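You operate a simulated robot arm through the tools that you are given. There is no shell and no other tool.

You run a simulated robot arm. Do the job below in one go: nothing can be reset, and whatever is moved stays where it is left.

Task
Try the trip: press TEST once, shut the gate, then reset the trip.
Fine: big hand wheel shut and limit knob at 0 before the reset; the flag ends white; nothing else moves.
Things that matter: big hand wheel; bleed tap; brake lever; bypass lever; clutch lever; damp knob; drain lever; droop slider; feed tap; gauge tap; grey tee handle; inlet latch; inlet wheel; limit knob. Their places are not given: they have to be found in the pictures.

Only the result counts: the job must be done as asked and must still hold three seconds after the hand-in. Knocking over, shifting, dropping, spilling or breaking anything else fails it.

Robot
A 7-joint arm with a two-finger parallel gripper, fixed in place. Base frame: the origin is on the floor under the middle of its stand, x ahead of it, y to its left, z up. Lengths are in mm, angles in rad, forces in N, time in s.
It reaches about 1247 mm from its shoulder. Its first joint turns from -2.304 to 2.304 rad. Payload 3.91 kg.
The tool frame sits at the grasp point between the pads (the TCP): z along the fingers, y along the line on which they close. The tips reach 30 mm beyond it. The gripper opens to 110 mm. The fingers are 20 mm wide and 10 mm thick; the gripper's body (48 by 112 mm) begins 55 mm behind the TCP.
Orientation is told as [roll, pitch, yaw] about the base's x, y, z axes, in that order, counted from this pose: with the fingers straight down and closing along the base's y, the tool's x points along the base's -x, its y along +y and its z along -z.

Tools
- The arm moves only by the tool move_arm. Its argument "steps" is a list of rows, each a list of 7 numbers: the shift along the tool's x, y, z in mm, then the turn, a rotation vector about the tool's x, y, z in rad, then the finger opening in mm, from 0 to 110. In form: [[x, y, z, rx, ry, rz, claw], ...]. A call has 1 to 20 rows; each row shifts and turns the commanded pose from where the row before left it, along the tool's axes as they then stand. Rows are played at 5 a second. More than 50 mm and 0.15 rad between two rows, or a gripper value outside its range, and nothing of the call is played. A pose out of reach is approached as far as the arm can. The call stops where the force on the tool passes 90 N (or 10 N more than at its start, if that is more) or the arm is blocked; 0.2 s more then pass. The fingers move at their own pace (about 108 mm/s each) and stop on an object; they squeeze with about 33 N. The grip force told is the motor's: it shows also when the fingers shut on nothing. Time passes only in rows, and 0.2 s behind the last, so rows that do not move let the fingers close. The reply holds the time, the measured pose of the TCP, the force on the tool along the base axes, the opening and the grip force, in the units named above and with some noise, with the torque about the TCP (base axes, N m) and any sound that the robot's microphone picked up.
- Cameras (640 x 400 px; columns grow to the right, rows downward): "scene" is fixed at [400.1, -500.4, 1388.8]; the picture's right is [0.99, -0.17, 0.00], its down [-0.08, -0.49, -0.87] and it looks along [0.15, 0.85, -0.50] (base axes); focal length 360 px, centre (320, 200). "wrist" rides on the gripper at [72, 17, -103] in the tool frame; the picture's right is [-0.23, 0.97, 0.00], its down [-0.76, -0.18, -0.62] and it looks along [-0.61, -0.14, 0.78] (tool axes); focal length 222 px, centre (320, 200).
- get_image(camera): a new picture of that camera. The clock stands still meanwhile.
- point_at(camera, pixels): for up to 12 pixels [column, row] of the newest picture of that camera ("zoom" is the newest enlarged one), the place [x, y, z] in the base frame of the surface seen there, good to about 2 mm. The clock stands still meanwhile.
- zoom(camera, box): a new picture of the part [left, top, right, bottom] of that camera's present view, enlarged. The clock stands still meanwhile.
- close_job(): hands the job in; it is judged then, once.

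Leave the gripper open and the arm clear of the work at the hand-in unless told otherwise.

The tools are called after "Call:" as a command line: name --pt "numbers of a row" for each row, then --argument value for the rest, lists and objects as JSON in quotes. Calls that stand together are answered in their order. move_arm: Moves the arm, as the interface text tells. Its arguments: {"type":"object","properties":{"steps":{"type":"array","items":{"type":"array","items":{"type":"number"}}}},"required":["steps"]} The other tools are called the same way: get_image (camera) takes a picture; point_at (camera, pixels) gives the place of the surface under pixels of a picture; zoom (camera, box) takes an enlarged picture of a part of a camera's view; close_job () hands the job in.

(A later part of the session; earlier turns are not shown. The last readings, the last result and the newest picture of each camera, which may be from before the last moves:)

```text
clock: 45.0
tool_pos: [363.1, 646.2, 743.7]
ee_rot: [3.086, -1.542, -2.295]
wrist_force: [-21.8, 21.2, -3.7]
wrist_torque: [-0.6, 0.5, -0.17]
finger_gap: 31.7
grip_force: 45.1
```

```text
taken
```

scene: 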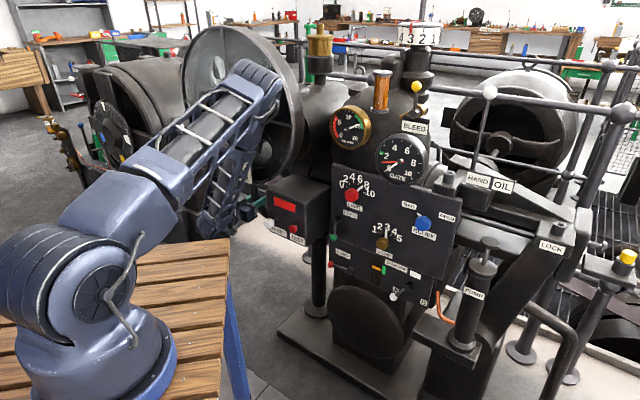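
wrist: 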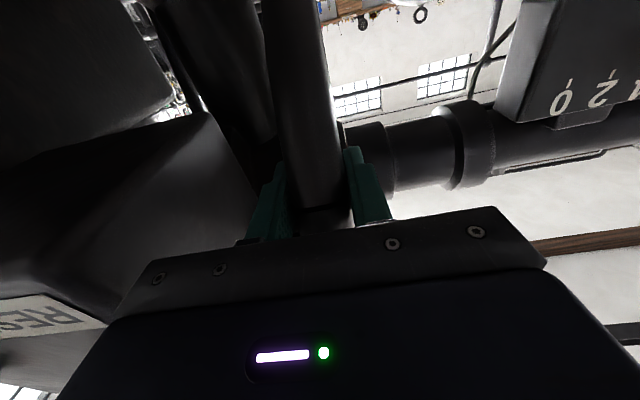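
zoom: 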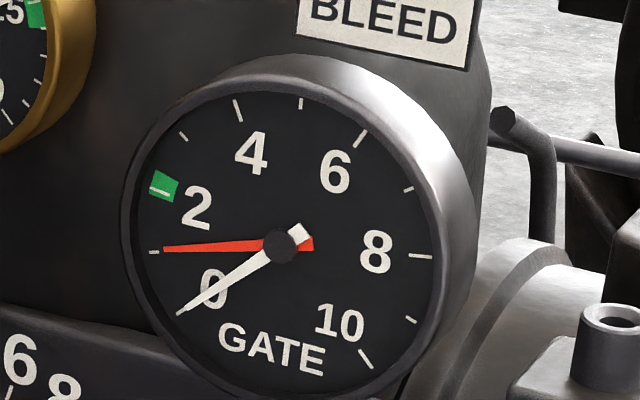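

Red needle now at 1. About 16° more. Continuing four steps.

Call:
move_arm --pt "-11.6 2 -2.6 0 0 0 10" --pt "-11.8 0 -2.4 0 0 0 10" --pt "-11.8 0 -1.8 0 0 0 10" --pt "-11.9 0 -1.3 0 0 0 10"

Call:
zoom --camera "scene" --box '[370, 125, 440, 185]'

Call:
zoom --camera "scene" --box '[180, 100, 320, 260]'

```text
clock: 46.0
tool_pos: [357.5, 641.2, 793.3]
ee_rot: [3.065, -1.54, -2.28]
wrist_force: [2.7, 19.2, -4.7]
wrist_torque: [-0.63, 0.22, -0.23]
finger_gap: 31.9
grip_force: 45.3
```

```text
6.67 times, centred on (405, 155) of scene
```

zoom: 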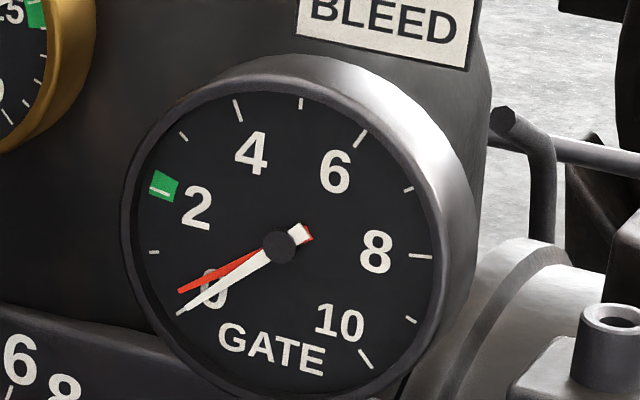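

```text
2.50 times, centred on (250, 180) of scene
```

zoom: 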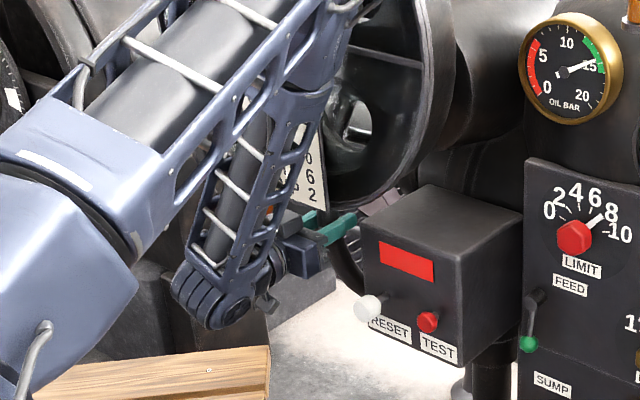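

Red needle at about 0.25. A few more small steps; I'll watch for the end stop.

Call:
move_arm --pt "-6 0 -0.3 0 0 0 10" --pt "-6 0 -0.2 0 0 0 10" --pt "0 0 0 0 0 0 10"

Call:
zoom --camera "scene" --box '[370, 125, 440, 185]'

```text
clock: 46.8
tool_pos: [355.7, 639.7, 802.3]
ee_rot: [3.095, -1.544, -2.308]
wrist_force: [7.0, 8.1, -8.5]
wrist_torque: [-1.02, 0.3, -0.25]
finger_gap: 31.8
grip_force: 44.9
```

```text
6.67 times, centred on (405, 155) of scene
```

zoom: 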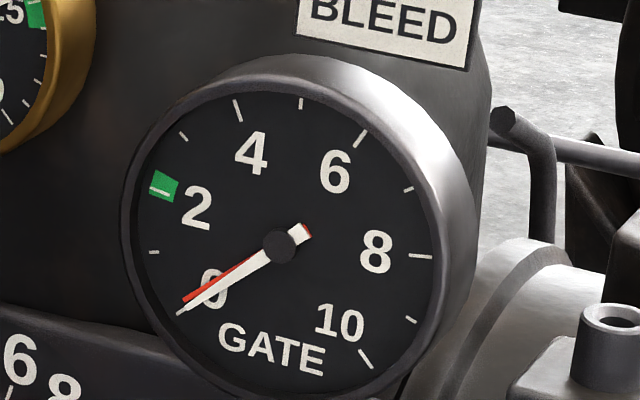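

Nearly at 0. Two more small steps against the stop.

Call:
move_arm --pt "-5 0 0 0 0 0 10" --pt "-4 0 0 0 0 0 10" --pt "0 0 0 0 0 0 10"

Call:
zoom --camera "scene" --box '[370, 125, 440, 185]'

```text
clock: 47.6
tool_pos: [356.7, 638.9, 811.7]
ee_rot: [3.062, -1.546, -2.273]
wrist_force: [1.2, 0.3, -24.6]
wrist_torque: [-0.3, -0.23, -0.37]
finger_gap: 31.9
grip_force: 45.2
```

```text
6.67 times, centred on (405, 155) of scene
```

zoom: 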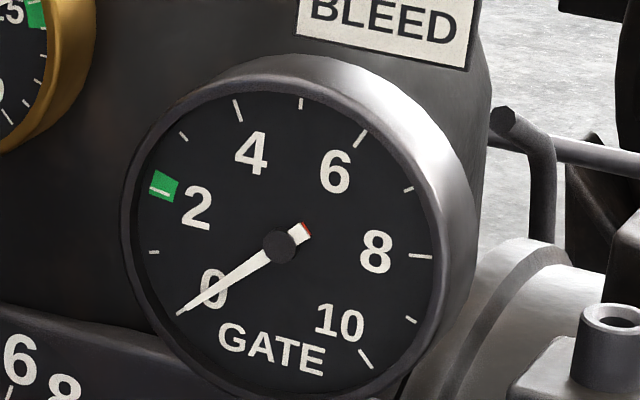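

The red needle is now under the white one at 0 and the resistance has risen to 25 N. One more small push to be sure it is on the stop.

Call:
move_arm --pt "-3 0 0 0 0 0 10" --pt "-2 0 0 0 0 0 10" --pt "0 0 0 0 0 0 10"

Call:
zoom --camera "scene" --box '[385, 140, 420, 175]'

```text
clock: 48.4
tool_pos: [357.5, 638.9, 816.7]
ee_rot: [3.034, -1.546, -2.247]
wrist_force: [2.1, -3.1, -35.5]
wrist_torque: [-0.51, -0.12, -0.06]
finger_gap: 31.7
grip_force: 44.8
```

```text
11.43 times, centred on (402, 158) of scene
```

zoom: 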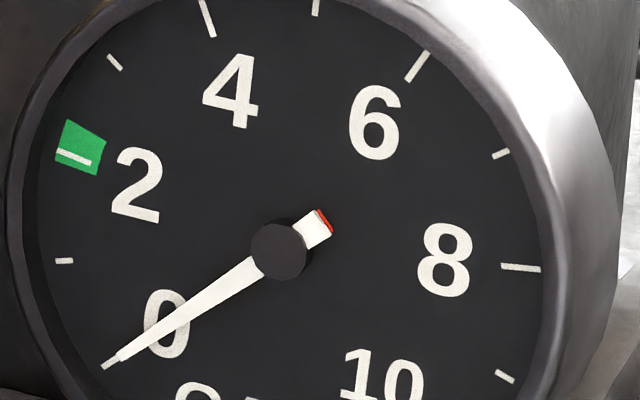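

The red needle lies exactly under the white one at 0 and the wheel is hard on its stop. I'll release the rim and back out.

Call:
move_arm --pt "0 0 0 0 0 0 60" --pt "0 0 0 0 0 0 80" --pt "0 0 0 0 0 0 80" --pt "4 0 -20 0 0 0 80" --pt "2 0 -30 0 0 0 80" --pt "2 0 -30 0 0 0 80" --pt "2 0 -30 0 0 0 80"

Call:
get_image --camera "scene"

Call:
zoom --camera "scene" --box '[385, 140, 420, 175]'

Call:
get_image --camera "wrist"

```text
clock: 50.0
tool_pos: [280.3, 558.8, 803.9]
ee_rot: [3.044, -1.544, -2.254]
wrist_force: [-0.2, 0.4, -0.2]
wrist_torque: [-0.01, 0.01, 0.03]
finger_gap: 79.7
grip_force: 0.0
```

```text
taken
```

scene: 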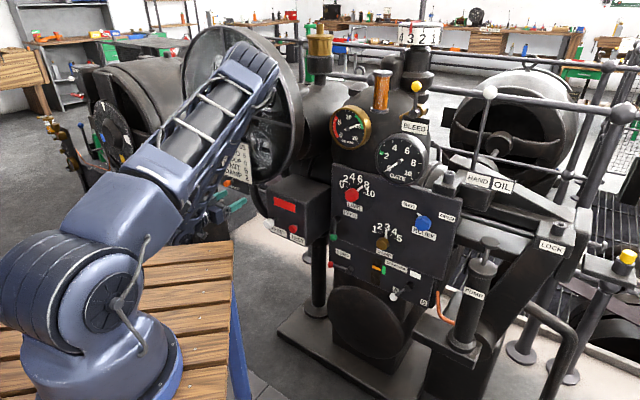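

```text
11.43 times, centred on (402, 158) of scene
```

zoom: 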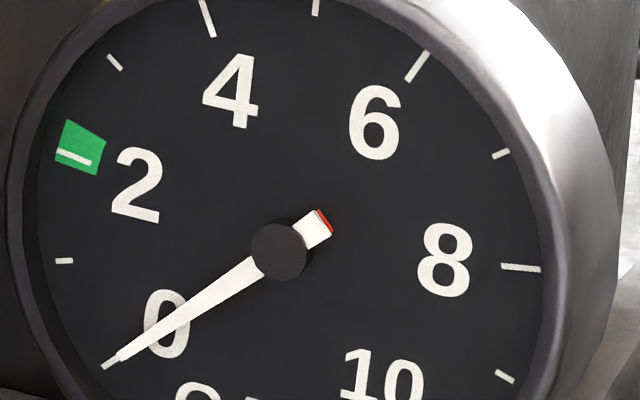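

```text
taken
```

wrist: 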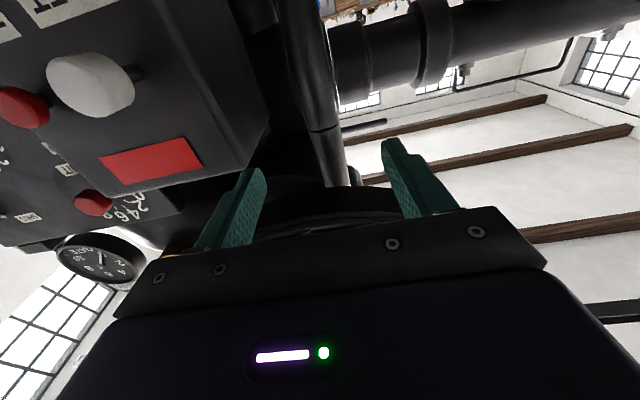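

The gate stays at 0. Now I'll back up a bit, tilt the hand down 45°, and lift to the earlier staging height.

Call:
move_arm --pt "0 0 -30 0 0 0 80" --pt "0 0 0 0 0.1354 0 80" --pt "0 0 0 0 0.1354 0 80" --pt "0 0 0 0 0.1354 0 80" --pt "0 0 0 0 0.1354 0 80" --pt "0 0 0 0 0.1354 0 80" --pt "0 0 0 0 0.1354 0 80" --pt "-17.7 0 -38.9 0 0 0 80" --pt "-17.7 0 -38.9 0 0 0 80" --pt "-17.7 0 -38.9 0 0 0 80" --pt "-17.7 0 -38.9 0 0 0 80"

```text
clock: 52.4
tool_pos: [215.7, 496.8, 964.1]
ee_rot: [0.002, -0.783, 0.787]
wrist_force: [0.7, -0.1, -1.0]
wrist_torque: [0.0, 0.01, -0.01]
finger_gap: 80.1
grip_force: 0.1
```

Good. Now sideways toward the panel, staying well in front of it.

Call:
move_arm --pt "-2 -41.6 2 0 0 0 80" --pt "-2 -41.6 2 0 0 0 80" --pt "-2 -41.6 2 0 0 0 80" --pt "-2 -41.6 2 0 0 0 80" --pt "-2 -41.6 2 0 0 0 80" --pt "-2 -41.6 2 0 0 0 80" --pt "-2 -41.6 2 0 0 0 80" --pt "-2 -41.6 2 0 0 0 80" --pt "-2 -41.6 2 0 0 0 80"

Call:
get_image --camera "scene"

Call:
get_image --camera "wrist"

```text
clock: 54.4
tool_pos: [516.0, 285.3, 970.3]
ee_rot: [0.0, -0.787, 0.79]
wrist_force: [-1.4, 1.6, 0.7]
wrist_torque: [-0.11, -0.02, -0.08]
finger_gap: 80.1
grip_force: 0.1
out of reach, approached as far as the arm can: row 5, 6, 7
```

```text
taken
```

scene: 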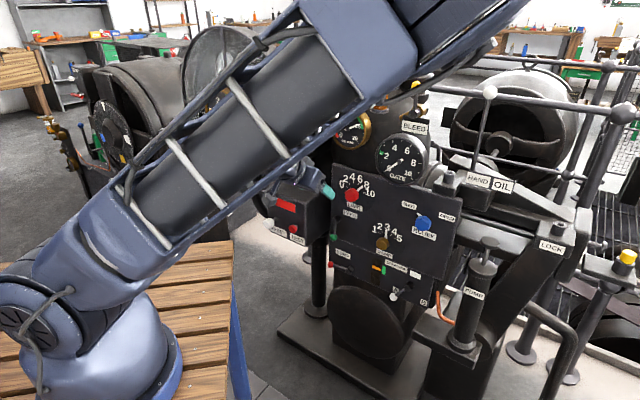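

```text
taken
```

wrist: 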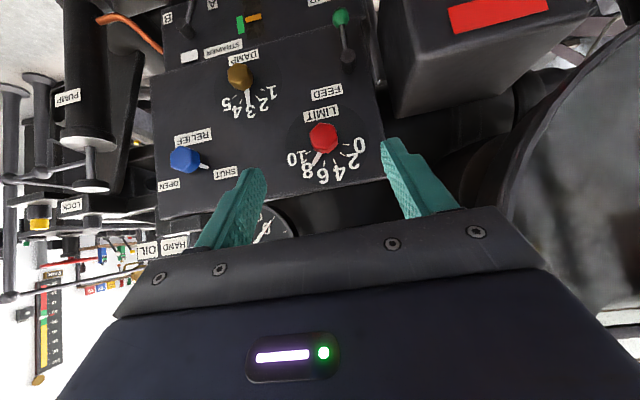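

I'm in front of the LIMIT knob now. I'll zoom the wrist view on it and measure the knob.

Call:
zoom --camera "wrist" --box '[270, 90, 390, 200]'

Call:
point_at --camera "zoom" --pixels '[[300, 180], [260, 180], [330, 180], [300, 140], [300, 220], [270, 240], [350, 170], [250, 150], [285, 260], [200, 215], [420, 210], [290, 60]]'

```text
3.64 times, centred on (330, 145) of wrist
```

zoom: 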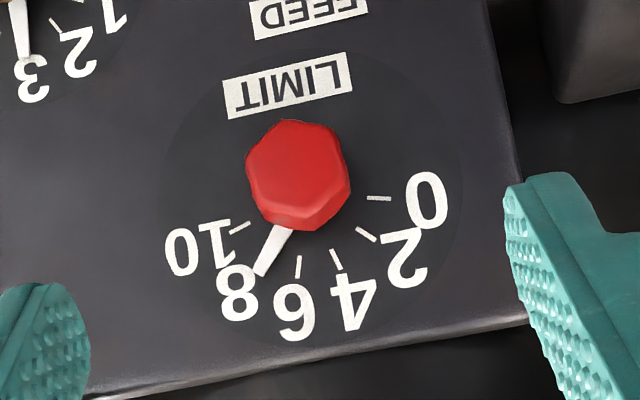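

```text
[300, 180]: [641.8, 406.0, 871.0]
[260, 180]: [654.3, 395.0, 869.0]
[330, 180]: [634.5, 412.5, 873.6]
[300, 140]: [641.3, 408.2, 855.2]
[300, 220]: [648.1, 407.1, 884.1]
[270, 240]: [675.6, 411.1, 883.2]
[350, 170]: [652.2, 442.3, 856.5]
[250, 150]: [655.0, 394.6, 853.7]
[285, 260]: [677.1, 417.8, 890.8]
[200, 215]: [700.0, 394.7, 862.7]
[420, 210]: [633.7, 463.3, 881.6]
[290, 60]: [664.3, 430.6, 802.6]
```

I'll sample the knob's outline more closely to find its axis.

Call:
zoom --camera "wrist" --box '[304, 116, 344, 156]'

Call:
point_at --camera "zoom" --pixels '[[150, 200], [200, 200], [250, 200], [300, 200], [350, 200], [400, 200], [450, 200], [300, 60], [300, 100], [300, 300], [300, 340], [300, 260]]'

```text
10.00 times, centred on (324, 136) of wrist
```

zoom: 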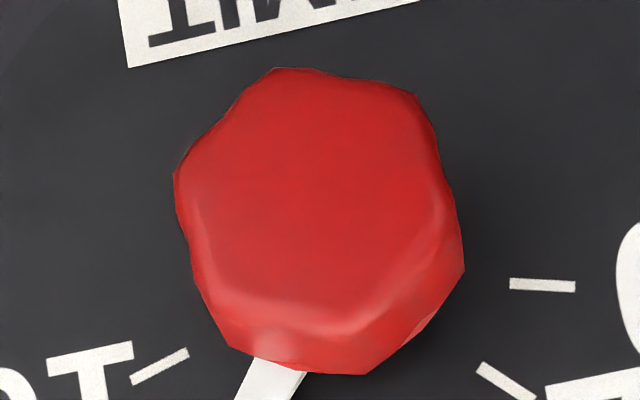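

```text
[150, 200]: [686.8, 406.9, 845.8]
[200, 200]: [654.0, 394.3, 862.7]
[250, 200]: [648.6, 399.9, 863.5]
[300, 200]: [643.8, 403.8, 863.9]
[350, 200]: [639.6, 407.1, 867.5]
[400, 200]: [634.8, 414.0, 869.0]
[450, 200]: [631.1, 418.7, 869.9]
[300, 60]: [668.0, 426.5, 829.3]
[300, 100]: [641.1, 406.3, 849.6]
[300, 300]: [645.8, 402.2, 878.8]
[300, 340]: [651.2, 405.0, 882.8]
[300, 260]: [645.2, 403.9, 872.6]
```

The two cameras give slightly different knob centres, so I'll cross-check with the LIMIT label and dial ticks in both views.

Call:
zoom --camera "wrist" --box '[290, 96, 370, 176]'

Call:
point_at --camera "zoom" --pixels '[[190, 145], [380, 95], [394, 244], [413, 243], [275, 330], [245, 355], [205, 300], [388, 290], [327, 325], [375, 225], [215, 182], [295, 260]]'

Call:
zoom --camera "scene" --box '[335, 170, 375, 220]'

Call:
point_at --camera "zoom" --pixels '[[140, 200], [180, 200], [220, 200], [260, 180], [200, 160], [200, 240], [225, 305], [350, 310], [150, 105], [170, 112], [300, 90], [345, 145]]'

```text
5.00 times, centred on (330, 136) of wrist
```

zoom: 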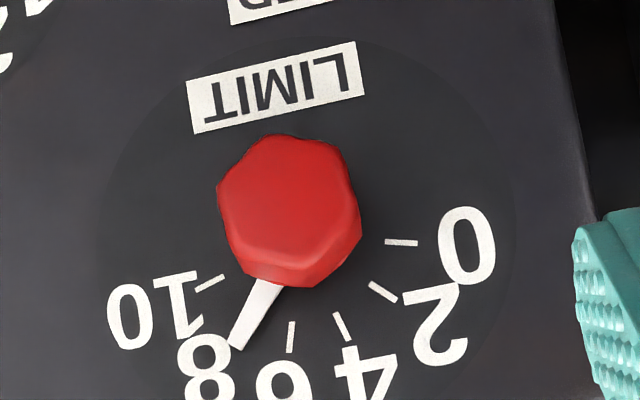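

```text
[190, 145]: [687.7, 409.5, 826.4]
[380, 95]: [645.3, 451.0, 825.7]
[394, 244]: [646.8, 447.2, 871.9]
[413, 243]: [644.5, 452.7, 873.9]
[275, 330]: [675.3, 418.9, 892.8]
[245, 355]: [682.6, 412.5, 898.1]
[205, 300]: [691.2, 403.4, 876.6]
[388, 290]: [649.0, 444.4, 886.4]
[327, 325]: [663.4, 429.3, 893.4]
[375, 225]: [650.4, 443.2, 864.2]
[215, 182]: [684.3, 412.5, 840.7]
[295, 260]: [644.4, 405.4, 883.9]
```

```text
8.00 times, centred on (355, 195) of scene
```

zoom: 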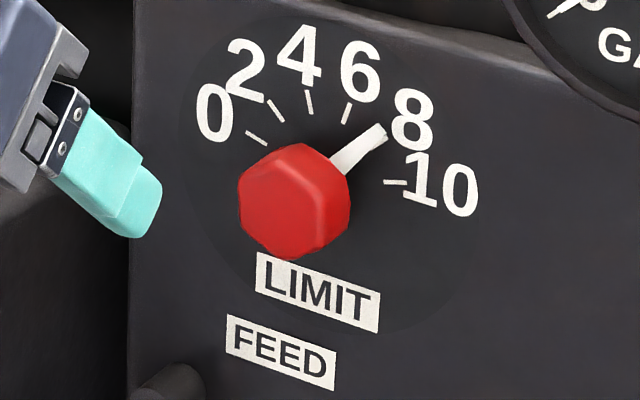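

```text
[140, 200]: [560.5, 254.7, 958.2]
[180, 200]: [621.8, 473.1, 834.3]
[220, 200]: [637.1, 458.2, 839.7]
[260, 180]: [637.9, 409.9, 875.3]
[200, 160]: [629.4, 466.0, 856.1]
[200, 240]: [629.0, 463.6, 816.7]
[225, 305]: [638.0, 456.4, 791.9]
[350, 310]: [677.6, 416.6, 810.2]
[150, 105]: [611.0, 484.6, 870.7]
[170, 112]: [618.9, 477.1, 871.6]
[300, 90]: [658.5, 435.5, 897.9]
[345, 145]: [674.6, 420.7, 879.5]
```

The tick geometry from both cameras agrees: the knob axis is at u≈170, z≈862 (panel coordinates), pointer at about 8, and 0 is about 118° counter-clockwise. I'll move closer and level the hand.

Call:
move_arm --pt "2.4 -2.3 30.6 0 0 0 80" --pt "2.4 -2.3 30.6 0 0 0 80" --pt "2.4 -2.3 30.6 0 0 0 80" --pt "0 0 0 0 -0.131 0 80" --pt "0 0 0 0 -0.131 0 80" --pt "0 0 0 0 -0.131 0 80" --pt "0 0 0 0 -0.131 0 80" --pt "0 0 0 0 -0.131 0 80" --pt "0 0 0 0 -0.131 0 80" --pt "0 0 0 0 0 0 80"

Call:
get_image --camera "scene"

Call:
get_image --camera "wrist"

```text
clock: 56.6
tool_pos: [560.8, 323.9, 902.9]
ee_rot: [0.009, -1.135, 0.793]
wrist_force: [-0.2, -0.6, 0.2]
wrist_torque: [-0.05, 0.01, -0.01]
finger_gap: 80.0
grip_force: 0.1
out of reach, approached as far as the arm can: row 6, 7, 8, 9
```

```text
taken
```

scene: 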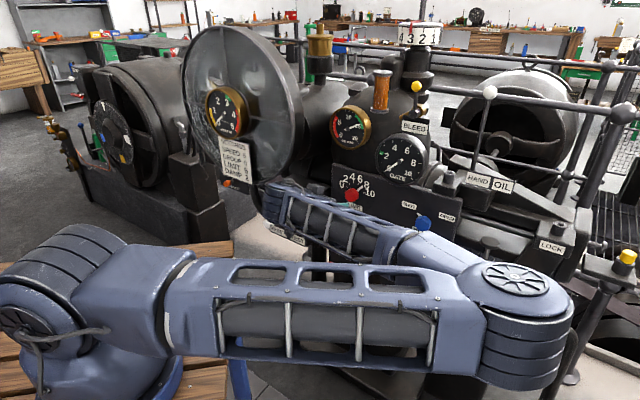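

```text
taken
```

wrist: 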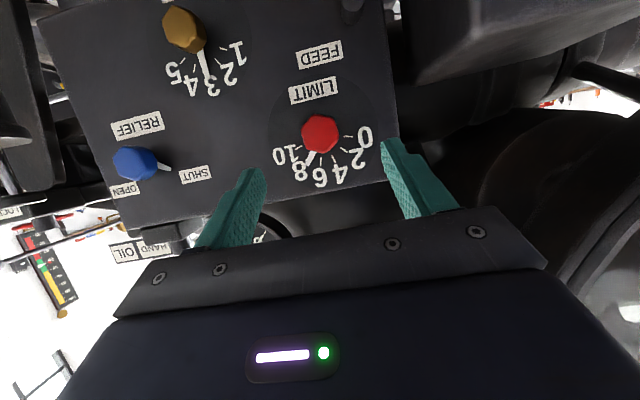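

The elbow has swung down to the right and the pitch stopped at about -1.13. I'll measure where the elbow is relative to the machine.

Call:
point_at --camera "scene" --pixels '[[515, 280], [515, 330], [560, 300], [450, 255], [350, 235], [290, 205], [300, 300], [470, 380], [110, 240], [60, 280], [400, 320], [550, 340]]'

```text
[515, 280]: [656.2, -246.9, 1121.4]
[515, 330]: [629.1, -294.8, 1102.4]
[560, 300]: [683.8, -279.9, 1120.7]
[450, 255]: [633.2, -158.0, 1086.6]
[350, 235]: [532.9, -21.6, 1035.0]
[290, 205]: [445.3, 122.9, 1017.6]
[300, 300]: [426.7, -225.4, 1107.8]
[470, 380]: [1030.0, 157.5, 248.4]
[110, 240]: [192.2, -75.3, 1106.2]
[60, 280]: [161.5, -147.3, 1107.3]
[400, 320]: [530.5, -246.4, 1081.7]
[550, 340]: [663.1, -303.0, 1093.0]
```

The elbow is in free space (650, -260, 1110), so this is fine; the wrist was just too close to the shoulder. I'll go down and forward first, then finish levelling the hand.

Call:
move_arm --pt "9.1 -1.35 29 0 0 0 80" --pt "9.1 -1.35 29 0 0 0 80" --pt "0 0 0 0 -0.109 0 80" --pt "0 0 0 0 -0.109 0 80" --pt "0 0 0 0 -0.109 0 80" --pt "0 0 0 0 -0.109 0 80" --pt "0 0 0 0 0 0 80"

Call:
get_image --camera "wrist"

Call:
get_image --camera "scene"

```text
clock: 58.2
tool_pos: [626.4, 303.4, 948.0]
ee_rot: [0.059, -1.296, 0.782]
wrist_force: [-1.0, 0.2, 0.3]
wrist_torque: [0.03, -0.01, -0.01]
finger_gap: 80.1
grip_force: 0.2
out of reach, approached as far as the arm can: row 1, 2, 3, 4, 5, 6
```

```text
taken
```

wrist: 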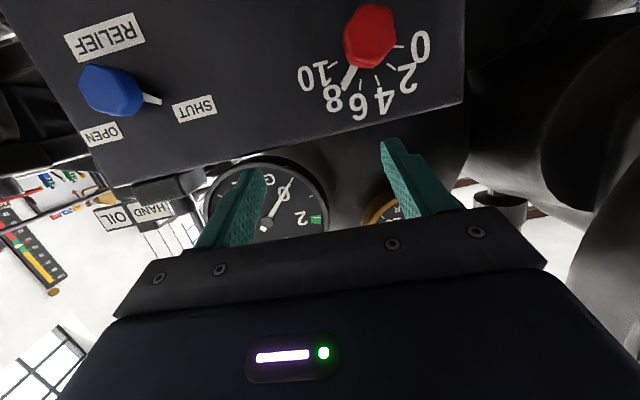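

```text
taken
```

scene: 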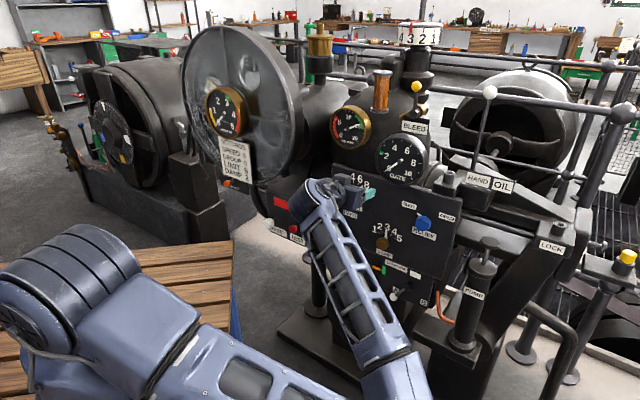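

The arm's elbow has swung low and the hand drifted to (626, 303, 948). I'll measure the elbow and forearm before any further move.

Call:
point_at --camera "scene" --pixels '[[390, 380], [370, 320], [340, 260], [325, 195], [370, 195], [355, 185], [250, 370], [180, 310], [80, 280], [40, 320], [350, 300], [410, 385]]'

Call:
zoom --camera "scene" --box '[270, 160, 420, 260]'

```text
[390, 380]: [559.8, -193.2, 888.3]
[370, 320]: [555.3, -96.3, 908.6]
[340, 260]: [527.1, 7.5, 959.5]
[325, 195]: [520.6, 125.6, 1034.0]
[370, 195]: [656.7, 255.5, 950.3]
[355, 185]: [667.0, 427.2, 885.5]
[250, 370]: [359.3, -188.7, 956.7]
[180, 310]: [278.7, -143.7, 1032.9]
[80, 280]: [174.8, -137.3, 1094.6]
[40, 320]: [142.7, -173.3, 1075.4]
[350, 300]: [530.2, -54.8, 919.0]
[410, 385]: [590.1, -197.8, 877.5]
```

```text
4.00 times, centred on (345, 210) of scene
```

zoom: 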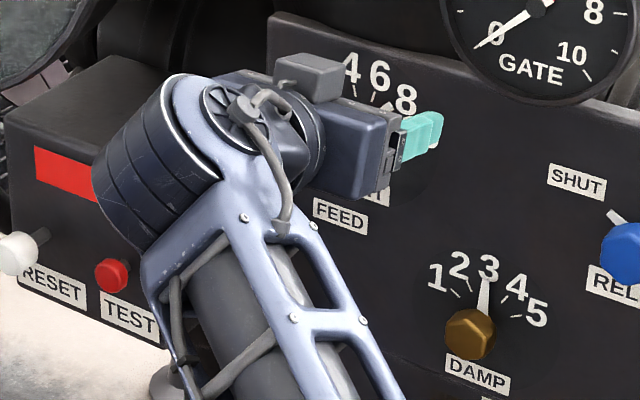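

The elbow is at about (560, -220, 870): clear, but too low to be useful. I'll tilt the hand back down to 45° with a small outward move and see whether the elbow comes up again.

Call:
move_arm --pt "-13.7 10 11.7 0 0 0 80" --pt "-13.7 10 11.7 0 0 0 80" --pt "0 0 0 0 0.128 0 80" --pt "0 0 0 0 0.128 0 80" --pt "0 0 0 0 0.128 0 80" --pt "0 0 0 0 0.128 0 80"

Call:
get_image --camera "scene"

```text
clock: 59.6
tool_pos: [631.9, 337.8, 968.0]
ee_rot: [0.021, -0.783, 0.821]
wrist_force: [0.2, 0.0, 0.4]
wrist_torque: [0.04, 0.02, 0.0]
finger_gap: 79.6
grip_force: 0.2
```

```text
taken
```

scene: 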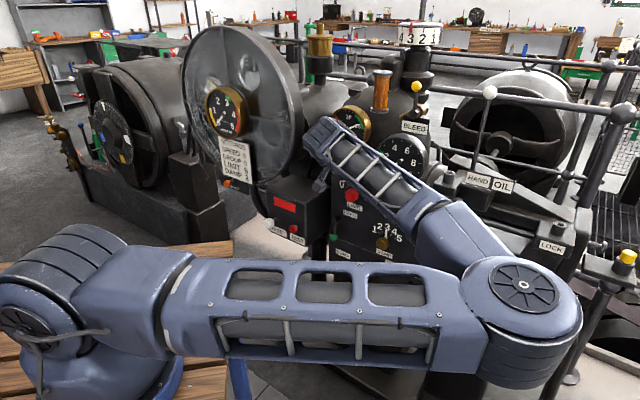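

Tracking is exact again and the elbow is out to the right at a good height. Now toward the knob, still tilted 45°, to s=700, z=880.

Call:
move_arm --pt "17.4 12.7 24 0 0 0 80" --pt "17.4 12.7 24 0 0 0 80" --pt "17.4 12.7 24 0 0 0 80"

Call:
get_image --camera "wrist"

Call:
get_image --camera "scene"

```text
clock: 60.4
tool_pos: [610.7, 375.0, 879.1]
ee_rot: [0.023, -0.786, 0.819]
wrist_force: [0.3, 0.2, -0.1]
wrist_torque: [-0.01, -0.01, -0.01]
finger_gap: 80.1
grip_force: 0.0
```

```text
taken
```

wrist: 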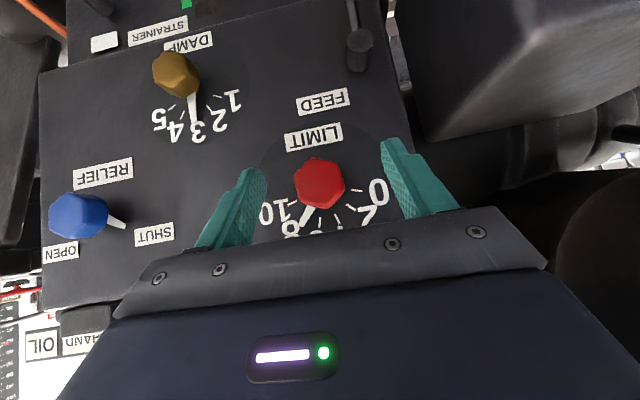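

```text
taken
```

scene: 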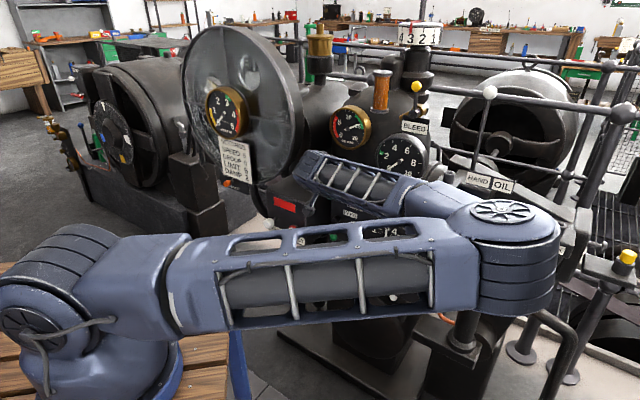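

Good position. Now I'll level the hand gradually while creeping forward, three rows first.

Call:
move_arm --pt "0 -0.6 5 0.008 -0.131 0.004 80" --pt "0 -0.6 5 0.008 -0.131 0.004 80" --pt "0.5 -0.6 5 0.008 -0.131 0.004 80"

```text
clock: 61.2
tool_pos: [618.8, 380.7, 872.7]
ee_rot: [0.029, -1.115, 0.791]
wrist_force: [0.3, -0.7, -0.1]
wrist_torque: [0.02, -0.03, -0.01]
finger_gap: 80.0
grip_force: 0.0
out of reach, approached as far as the arm can: row 3
```

Levelling stopped at a wrist limit. The wrist roll seems to be the limiting joint, so I'll roll the hand about its own axis by -0.6 rad and then try levelling again.

Call:
move_arm --pt "0 0 -8 0 0 -0.14 80" --pt "0 0 -8 0 0 -0.14 80" --pt "0 0 0 0 0 -0.14 80" --pt "0 0 0 0 0 -0.14 80" --pt "0 0 0 0.055 -0.08 0 80" --pt "0 0 0 0.055 -0.08 0 80"

Call:
get_image --camera "scene"

```text
clock: 62.6
tool_pos: [612.2, 370.8, 878.9]
ee_rot: [-0.813, -0.874, 1.763]
wrist_force: [1.0, -0.5, 1.0]
wrist_torque: [0.06, 0.03, 0.0]
finger_gap: 79.8
grip_force: 0.0
out of reach, approached as far as the arm can: row 5, 6
```

```text
taken
```

scene: 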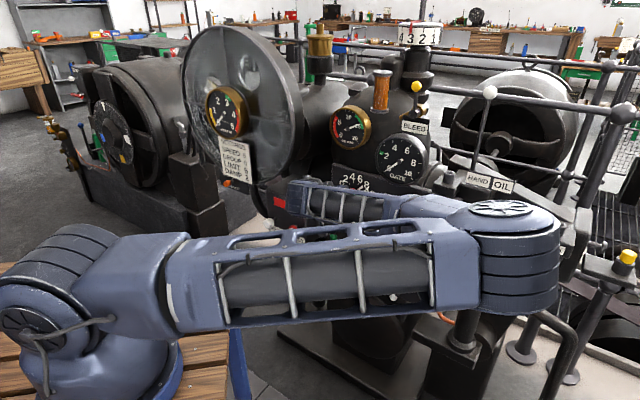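

The tilt is still limited at 26° below level. I'll measure the forearm line to see which joint limits.

Call:
point_at --camera "scene" --pixels '[[300, 200], [330, 205], [370, 207], [420, 207], [460, 215], [510, 210], [500, 250], [350, 280], [200, 265], [120, 260], [70, 240], [540, 240]]'

Call:
get_image --camera "wrist"

```text
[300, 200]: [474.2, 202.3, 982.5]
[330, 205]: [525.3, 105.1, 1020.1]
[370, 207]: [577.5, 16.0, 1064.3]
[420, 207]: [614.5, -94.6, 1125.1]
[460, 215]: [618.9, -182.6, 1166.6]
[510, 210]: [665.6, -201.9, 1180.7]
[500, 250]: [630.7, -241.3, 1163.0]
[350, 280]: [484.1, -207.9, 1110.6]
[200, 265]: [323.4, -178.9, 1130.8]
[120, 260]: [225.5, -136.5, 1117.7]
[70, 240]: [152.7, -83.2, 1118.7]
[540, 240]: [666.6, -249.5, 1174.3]
```

```text
taken
```

wrist: 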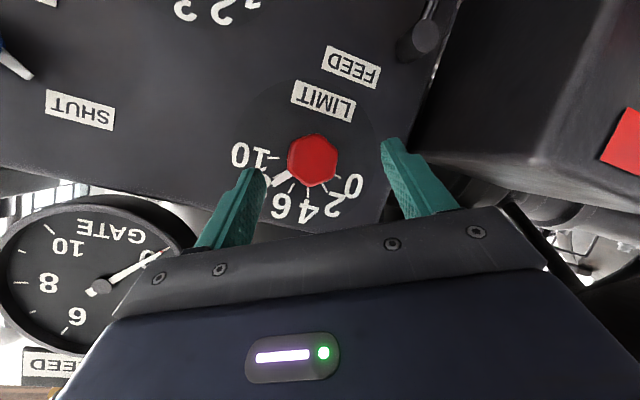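

The limit doesn't depend on roll. A level hand isn't strictly needed: I can grip the knob with the hand tilted about 32° (pads still parallel to the knob axis) and swing the hand about the knob's axis in several strokes. First I undo the roll and go back to a comfortable tilt.

Call:
move_arm --pt "0 0 0 0 0 0.14 80" --pt "0 0 0 0 0 0.14 80" --pt "0 0 0 0 0 0.14 80" --pt "0 0 0 0 0 0.14 80" --pt "0 0 0 0 0.1 0 80" --pt "0 0 0 0 0 0 80"

```text
clock: 64.0
tool_pos: [610.1, 371.6, 879.2]
ee_rot: [0.023, -1.014, 0.793]
wrist_force: [0.0, 0.2, 0.3]
wrist_torque: [0.03, 0.03, 0.0]
finger_gap: 80.0
grip_force: 0.1
```

Good: tilt 32°. Next I straighten the small errors and pre-rotate the hand 25° clockwise about the knob axis, still in front of the knob.

Call:
move_arm --pt "5.9 -6.3 3.7 0.03 0 0.004 80" --pt "0 0 0 -0.0576 0 0.0925 70" --pt "0 0 0 -0.0576 0 0.0925 70" --pt "0 0 0 -0.0576 0 0.0925 70" --pt "0 0 0 -0.0576 0 0.0925 70" --pt "0 0 0 0 0 0 70"

Call:
get_image --camera "wrist"

```text
clock: 65.4
tool_pos: [615.8, 366.4, 872.6]
ee_rot: [0.722, -0.876, 0.191]
wrist_force: [0.3, -0.2, -0.2]
wrist_torque: [0.02, 0.02, 0.01]
finger_gap: 70.1
grip_force: 0.0
```

```text
taken
```

wrist: 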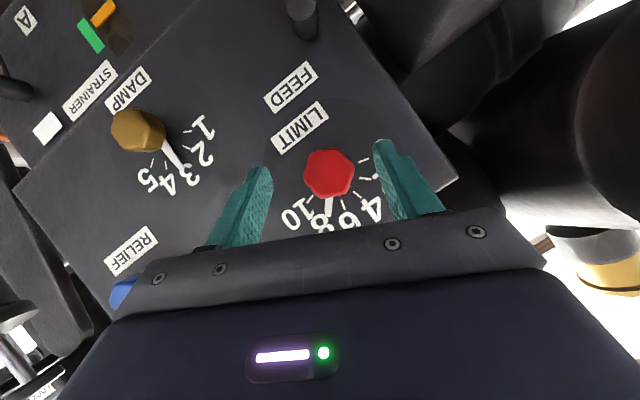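

The hand is rotated as intended. Now advance 40 mm along the knob axis so the pads straddle the knob.

Call:
move_arm --pt "-10.2 1.4 17.5 0 0 0 70" --pt "-10.7 0 17.2 0 0 0 70" --pt "0 0 0 0 0 0 70"

Call:
get_image --camera "wrist"

Call:
zoom --camera "scene" --box '[280, 150, 440, 260]'

```text
clock: 66.2
tool_pos: [642.5, 395.9, 870.0]
ee_rot: [0.721, -0.878, 0.19]
wrist_force: [-1.6, -1.0, -0.6]
wrist_torque: [0.01, -0.02, 0.01]
finger_gap: 70.1
grip_force: 0.1
```

```text
taken
```

wrist: 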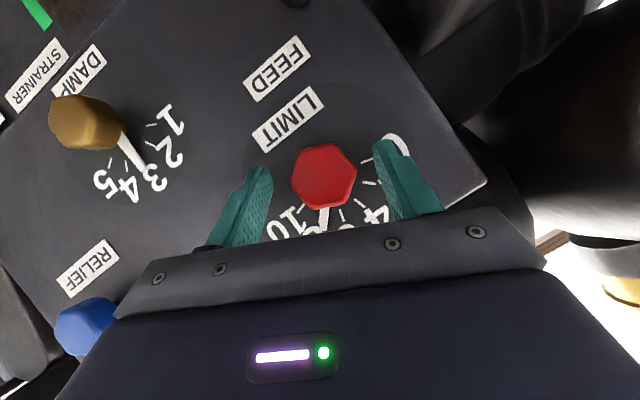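

```text
3.64 times, centred on (360, 205) of scene
```

zoom: 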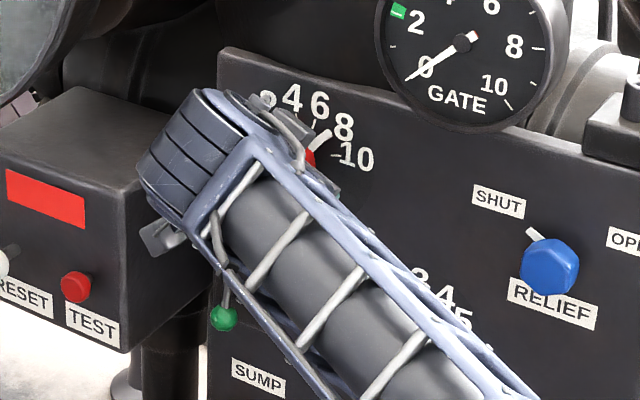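

The pads straddle the knob. The forearm now comes from the lower right, so I'll check where it is relative to the panel and the elbow.

Call:
get_image --camera "scene"

Call:
point_at --camera "scene" --pixels '[[330, 200], [350, 225], [380, 250], [410, 280], [440, 300], [318, 185], [460, 330], [300, 200], [420, 250], [250, 320], [318, 213], [400, 240]]'

```text
taken
```

scene: 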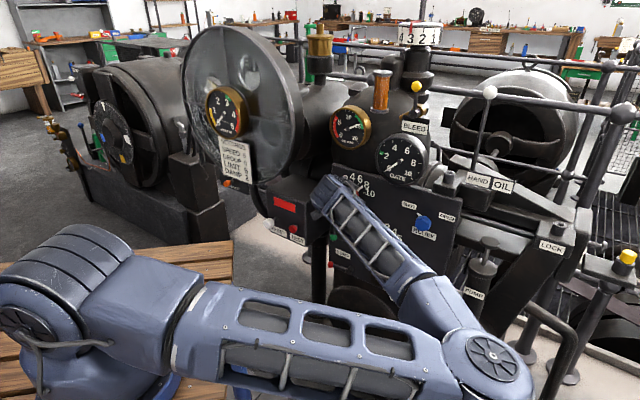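

```text
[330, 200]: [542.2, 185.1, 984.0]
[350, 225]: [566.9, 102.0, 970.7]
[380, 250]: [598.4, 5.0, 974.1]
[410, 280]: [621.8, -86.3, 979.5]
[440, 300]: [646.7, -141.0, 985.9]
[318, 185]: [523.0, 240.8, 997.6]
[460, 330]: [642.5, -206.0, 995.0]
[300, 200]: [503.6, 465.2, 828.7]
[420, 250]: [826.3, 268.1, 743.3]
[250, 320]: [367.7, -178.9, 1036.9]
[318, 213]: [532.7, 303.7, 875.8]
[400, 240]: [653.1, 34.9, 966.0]
```

The forearm is well clear of the panel. Closing on the knob now.

Call:
move_arm --pt "0 0 0 0 0 0 50" --pt "0 0 0 0 0 0 20" --pt "0 0 0 0 0 0 20" --pt "0 0 0 0 0 0 20"

Call:
get_image --camera "wrist"

```text
clock: 67.2
tool_pos: [642.4, 397.5, 870.3]
ee_rot: [0.723, -0.877, 0.194]
wrist_force: [-6.3, 21.9, 10.8]
wrist_torque: [0.36, -0.09, 0.6]
finger_gap: 39.6
grip_force: 44.6
```

```text
taken
```

wrist: 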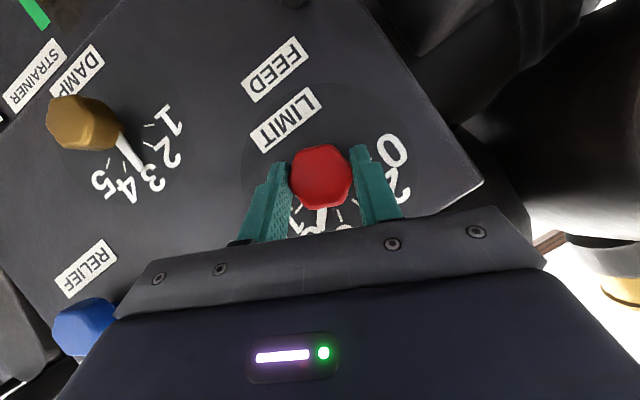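

Gripped (39.6 mm). I'll relieve the small side load and turn the first 19° counter-clockwise to test.

Call:
move_arm --pt "0 1.5 0 0 0 0 20" --pt "0 1.2 0 0.0576 0 -0.0925 20" --pt "0 1.2 0 0.0576 0 -0.0925 20" --pt "0 1.2 0 0.0576 0 -0.0925 20"

Call:
get_image --camera "wrist"

Call:
zoom --camera "scene" --box '[320, 165, 390, 225]'

```text
clock: 68.2
tool_pos: [640.1, 399.7, 871.3]
ee_rot: [0.196, -0.999, 0.615]
wrist_force: [2.1, -7.1, -17.9]
wrist_torque: [-0.6, 0.51, -0.29]
finger_gap: 39.7
grip_force: 45.2
```

```text
taken
```

wrist: 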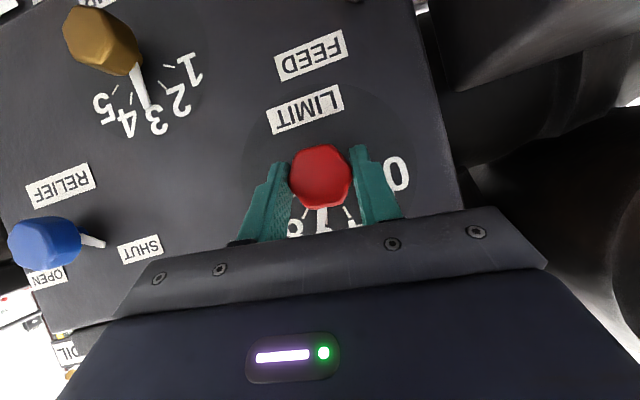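

```text
6.67 times, centred on (355, 195) of scene
```

zoom: 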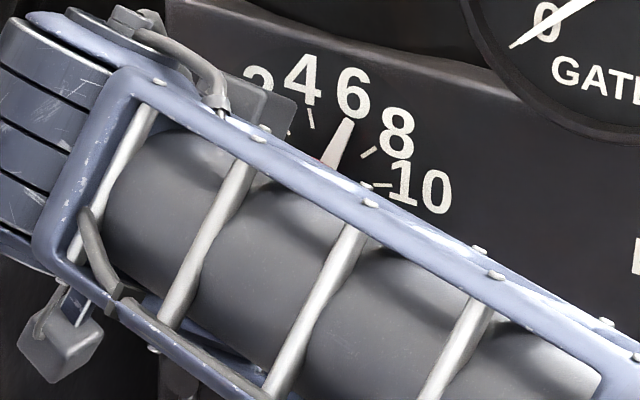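

The knob turns: the pointer has gone from 8 to about 6. Continuing the stroke.

Call:
move_arm --pt "0.8 0.9 0.5 0.0576 0 -0.0925 20" --pt "0 1.2 0 0.0576 0 -0.0925 20" --pt "0 1.2 0 0.0576 0 -0.0925 20" --pt "0 1.2 0 0.0576 0 -0.0925 20"

Call:
get_image --camera "wrist"

Call:
get_image --camera "scene"

```text
clock: 69.2
tool_pos: [638.5, 402.2, 873.5]
ee_rot: [-0.573, -0.934, 1.261]
wrist_force: [18.3, -53.6, 6.5]
wrist_torque: [-0.47, -0.09, -1.82]
finger_gap: 39.3
grip_force: 44.9
```

```text
taken
```

wrist: 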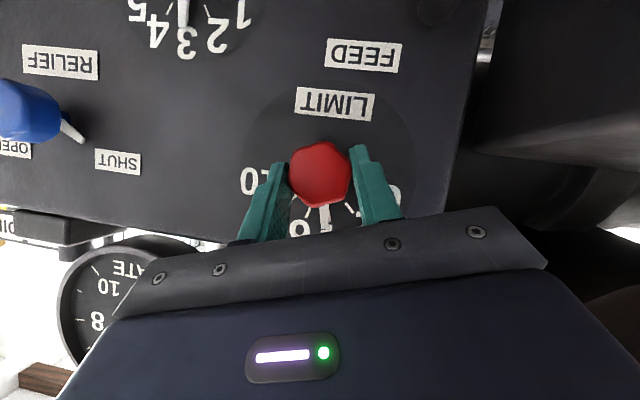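

```text
taken
```

scene: 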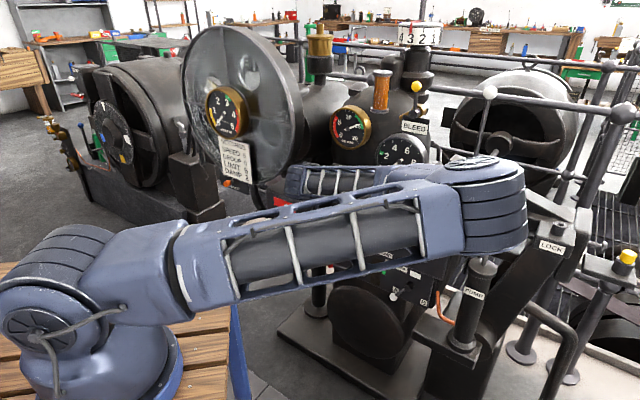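

The side load has grown to about 50 N, so I'll ease the hand sideways before going on.

Call:
move_arm --pt "0 -2 0 0 0 0 20" --pt "0 0 0 0 0 0 20"

```text
clock: 69.8
tool_pos: [639.2, 401.4, 872.7]
ee_rot: [-0.571, -0.933, 1.263]
wrist_force: [16.4, -42.5, 7.8]
wrist_torque: [-0.2, -0.27, -1.15]
finger_gap: 39.3
grip_force: 44.9
```

Call:
move_arm --pt "0 -2.5 0 0 0 0 20" --pt "0 -2.5 0 0 0 0 20" --pt "0 0 0 0 0 0 20"

Call:
get_image --camera "wrist"

```text
clock: 70.6
tool_pos: [638.0, 402.1, 873.3]
ee_rot: [-0.566, -0.93, 1.265]
wrist_force: [-4.6, 22.2, -20.4]
wrist_torque: [0.21, 0.06, 0.93]
finger_gap: 39.3
grip_force: 45.1
```

```text
taken
```

wrist: 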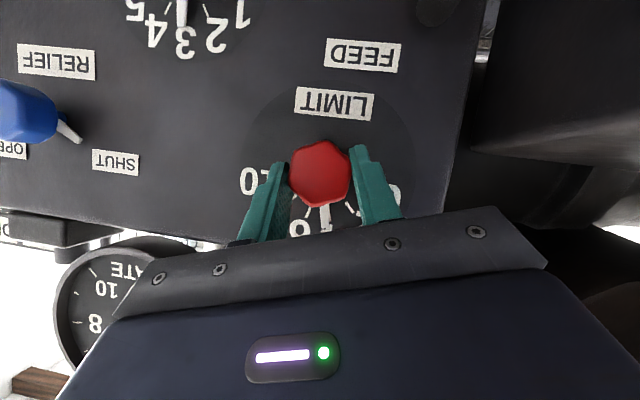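

Nearly balanced. The effective offset is smaller than assumed (about 5.5 mm). Continuing the turn with that correction, 4 more rows.

Call:
move_arm --pt "0 1.5 0 0 0 0 20" --pt "0 0.6 0 0.0576 0 -0.0925 20" --pt "0 0.6 0 0.0576 0 -0.0925 20" --pt "0 0 0 0 0 0 20"

Call:
get_image --camera "wrist"

Call:
get_image --camera "scene"

```text
clock: 71.6
tool_pos: [635.9, 402.7, 872.3]
ee_rot: [-0.85, -0.811, 1.482]
wrist_force: [-29.1, 41.0, -28.1]
wrist_torque: [-0.18, 0.84, 1.15]
finger_gap: 39.5
grip_force: 44.6
```

```text
taken
```

wrist: 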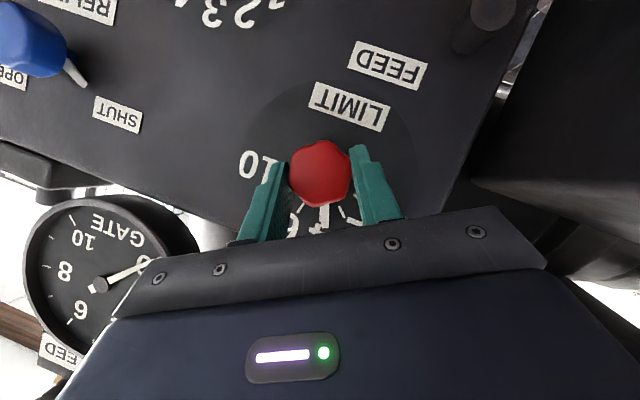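

```text
taken
```

scene: 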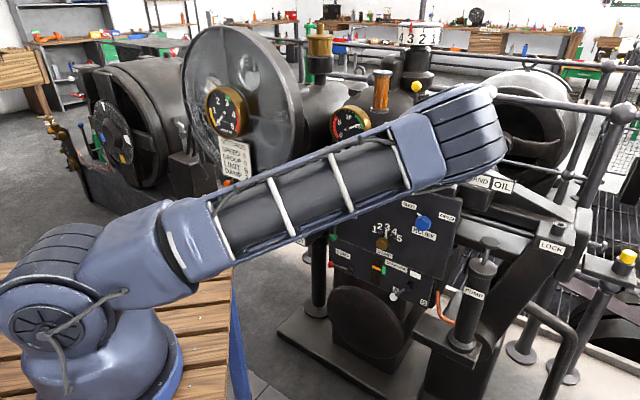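

The elbow is rising nicely as the hand turns. There is 57 N along the closing direction; I'll shift 3.5 mm that way and re-check.

Call:
move_arm --pt "0 2 0 0 0 0 20" --pt "0 1.5 0 0 0 0 20" --pt "0 0 0 0 0 0 20"

```text
clock: 72.4
tool_pos: [636.3, 401.5, 872.6]
ee_rot: [-0.857, -0.811, 1.48]
wrist_force: [-19.6, 11.3, 6.2]
wrist_torque: [0.18, 0.0, 0.45]
finger_gap: 39.2
grip_force: 45.3
```

Load is down. Continuing the turn.

Call:
move_arm --pt "0 1.3 0 0.0576 0 -0.0925 20" --pt "0 1.0 0 0.0576 0 -0.0925 20" --pt "0 0 0 0 0 0 20"

Call:
get_image --camera "wrist"

```text
clock: 73.2
tool_pos: [635.3, 402.5, 870.7]
ee_rot: [-1.067, -0.659, 1.624]
wrist_force: [-2.4, 5.2, 14.5]
wrist_torque: [0.19, -0.24, -0.34]
finger_gap: 39.3
grip_force: 45.2
```

```text
taken
```

wrist: 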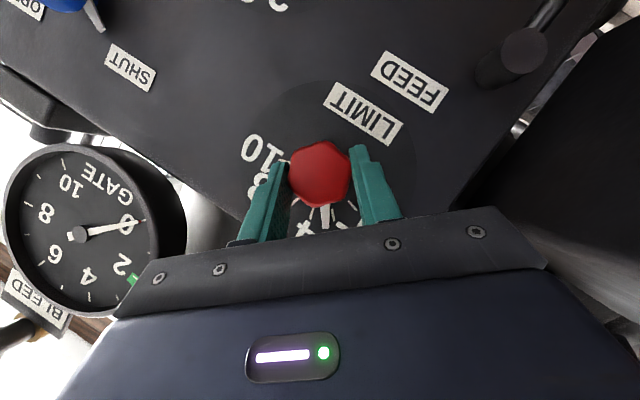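

Forces are small; about 69° turned. Continuing.

Call:
move_arm --pt "0 1.0 0 0.0576 0 -0.0925 20" --pt "0 1.0 0 0.0576 0 -0.0925 20" --pt "0 0 0 0 0 0 20"

Call:
get_image --camera "wrist"

```text
clock: 74.0
tool_pos: [636.3, 404.5, 869.4]
ee_rot: [-1.233, -0.491, 1.714]
wrist_force: [20.3, -1.4, 22.1]
wrist_torque: [0.05, -0.35, -0.57]
finger_gap: 39.3
grip_force: 45.2
```

```text
taken
```

wrist: 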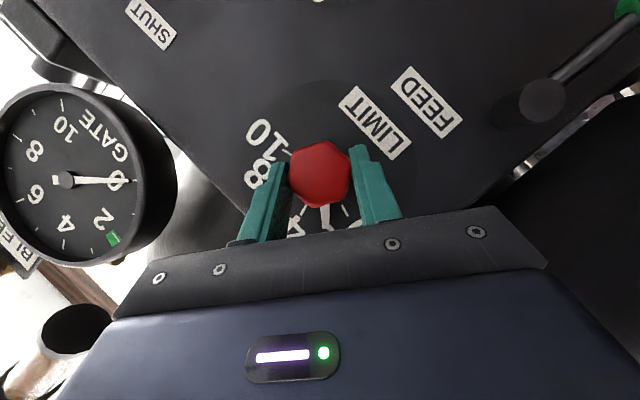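

Call:
move_arm --pt "0 -0.8 0 0.0576 0 -0.0925 20" --pt "0 0.5 0 0.0576 0 -0.0925 20" --pt "0 0 0 0 0 0 20"

Call:
get_image --camera "wrist"

Call:
get_image --camera "scene"

```text
clock: 74.8
tool_pos: [633.7, 405.1, 868.1]
ee_rot: [-1.365, -0.312, 1.768]
wrist_force: [14.9, 6.9, 3.7]
wrist_torque: [-0.05, -0.01, -0.09]
finger_gap: 39.4
grip_force: 45.0
```

```text
taken
```

wrist: 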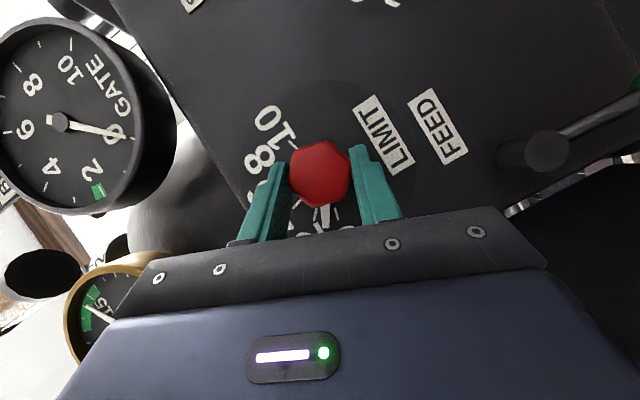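

```text
taken
```

scene: 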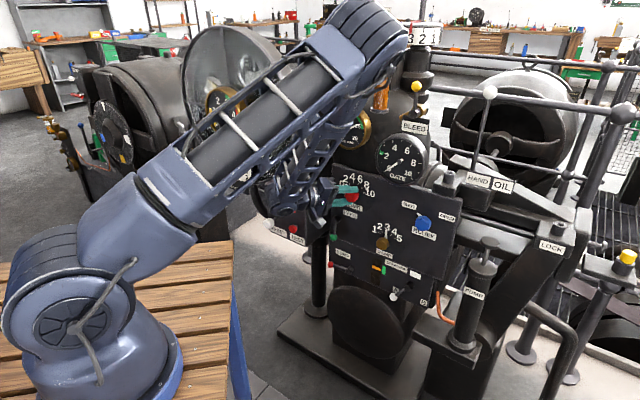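

The arm posture is now very good and the dial is visible to the scene camera. Checking the pointer.

Call:
zoom --camera "scene" --box '[325, 165, 385, 225]'

Call:
zoom --camera "wrist" --box '[240, 90, 420, 240]'

```text
6.67 times, centred on (355, 195) of scene
```

zoom: 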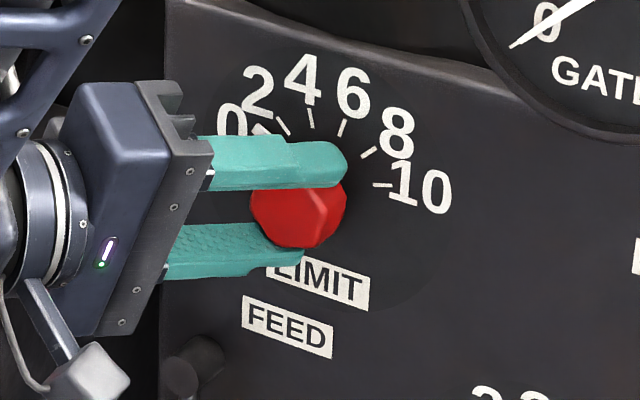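

```text
2.67 times, centred on (330, 165) of wrist
```

zoom: 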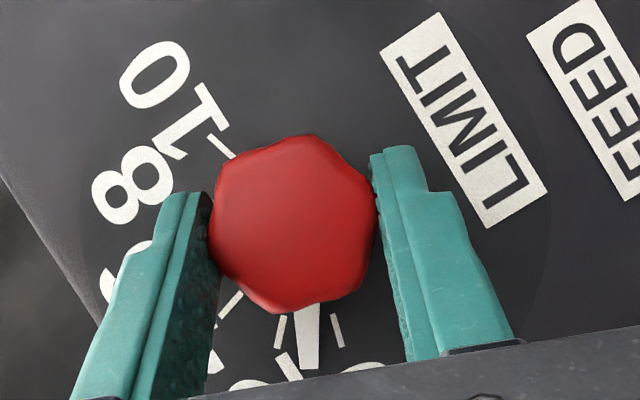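

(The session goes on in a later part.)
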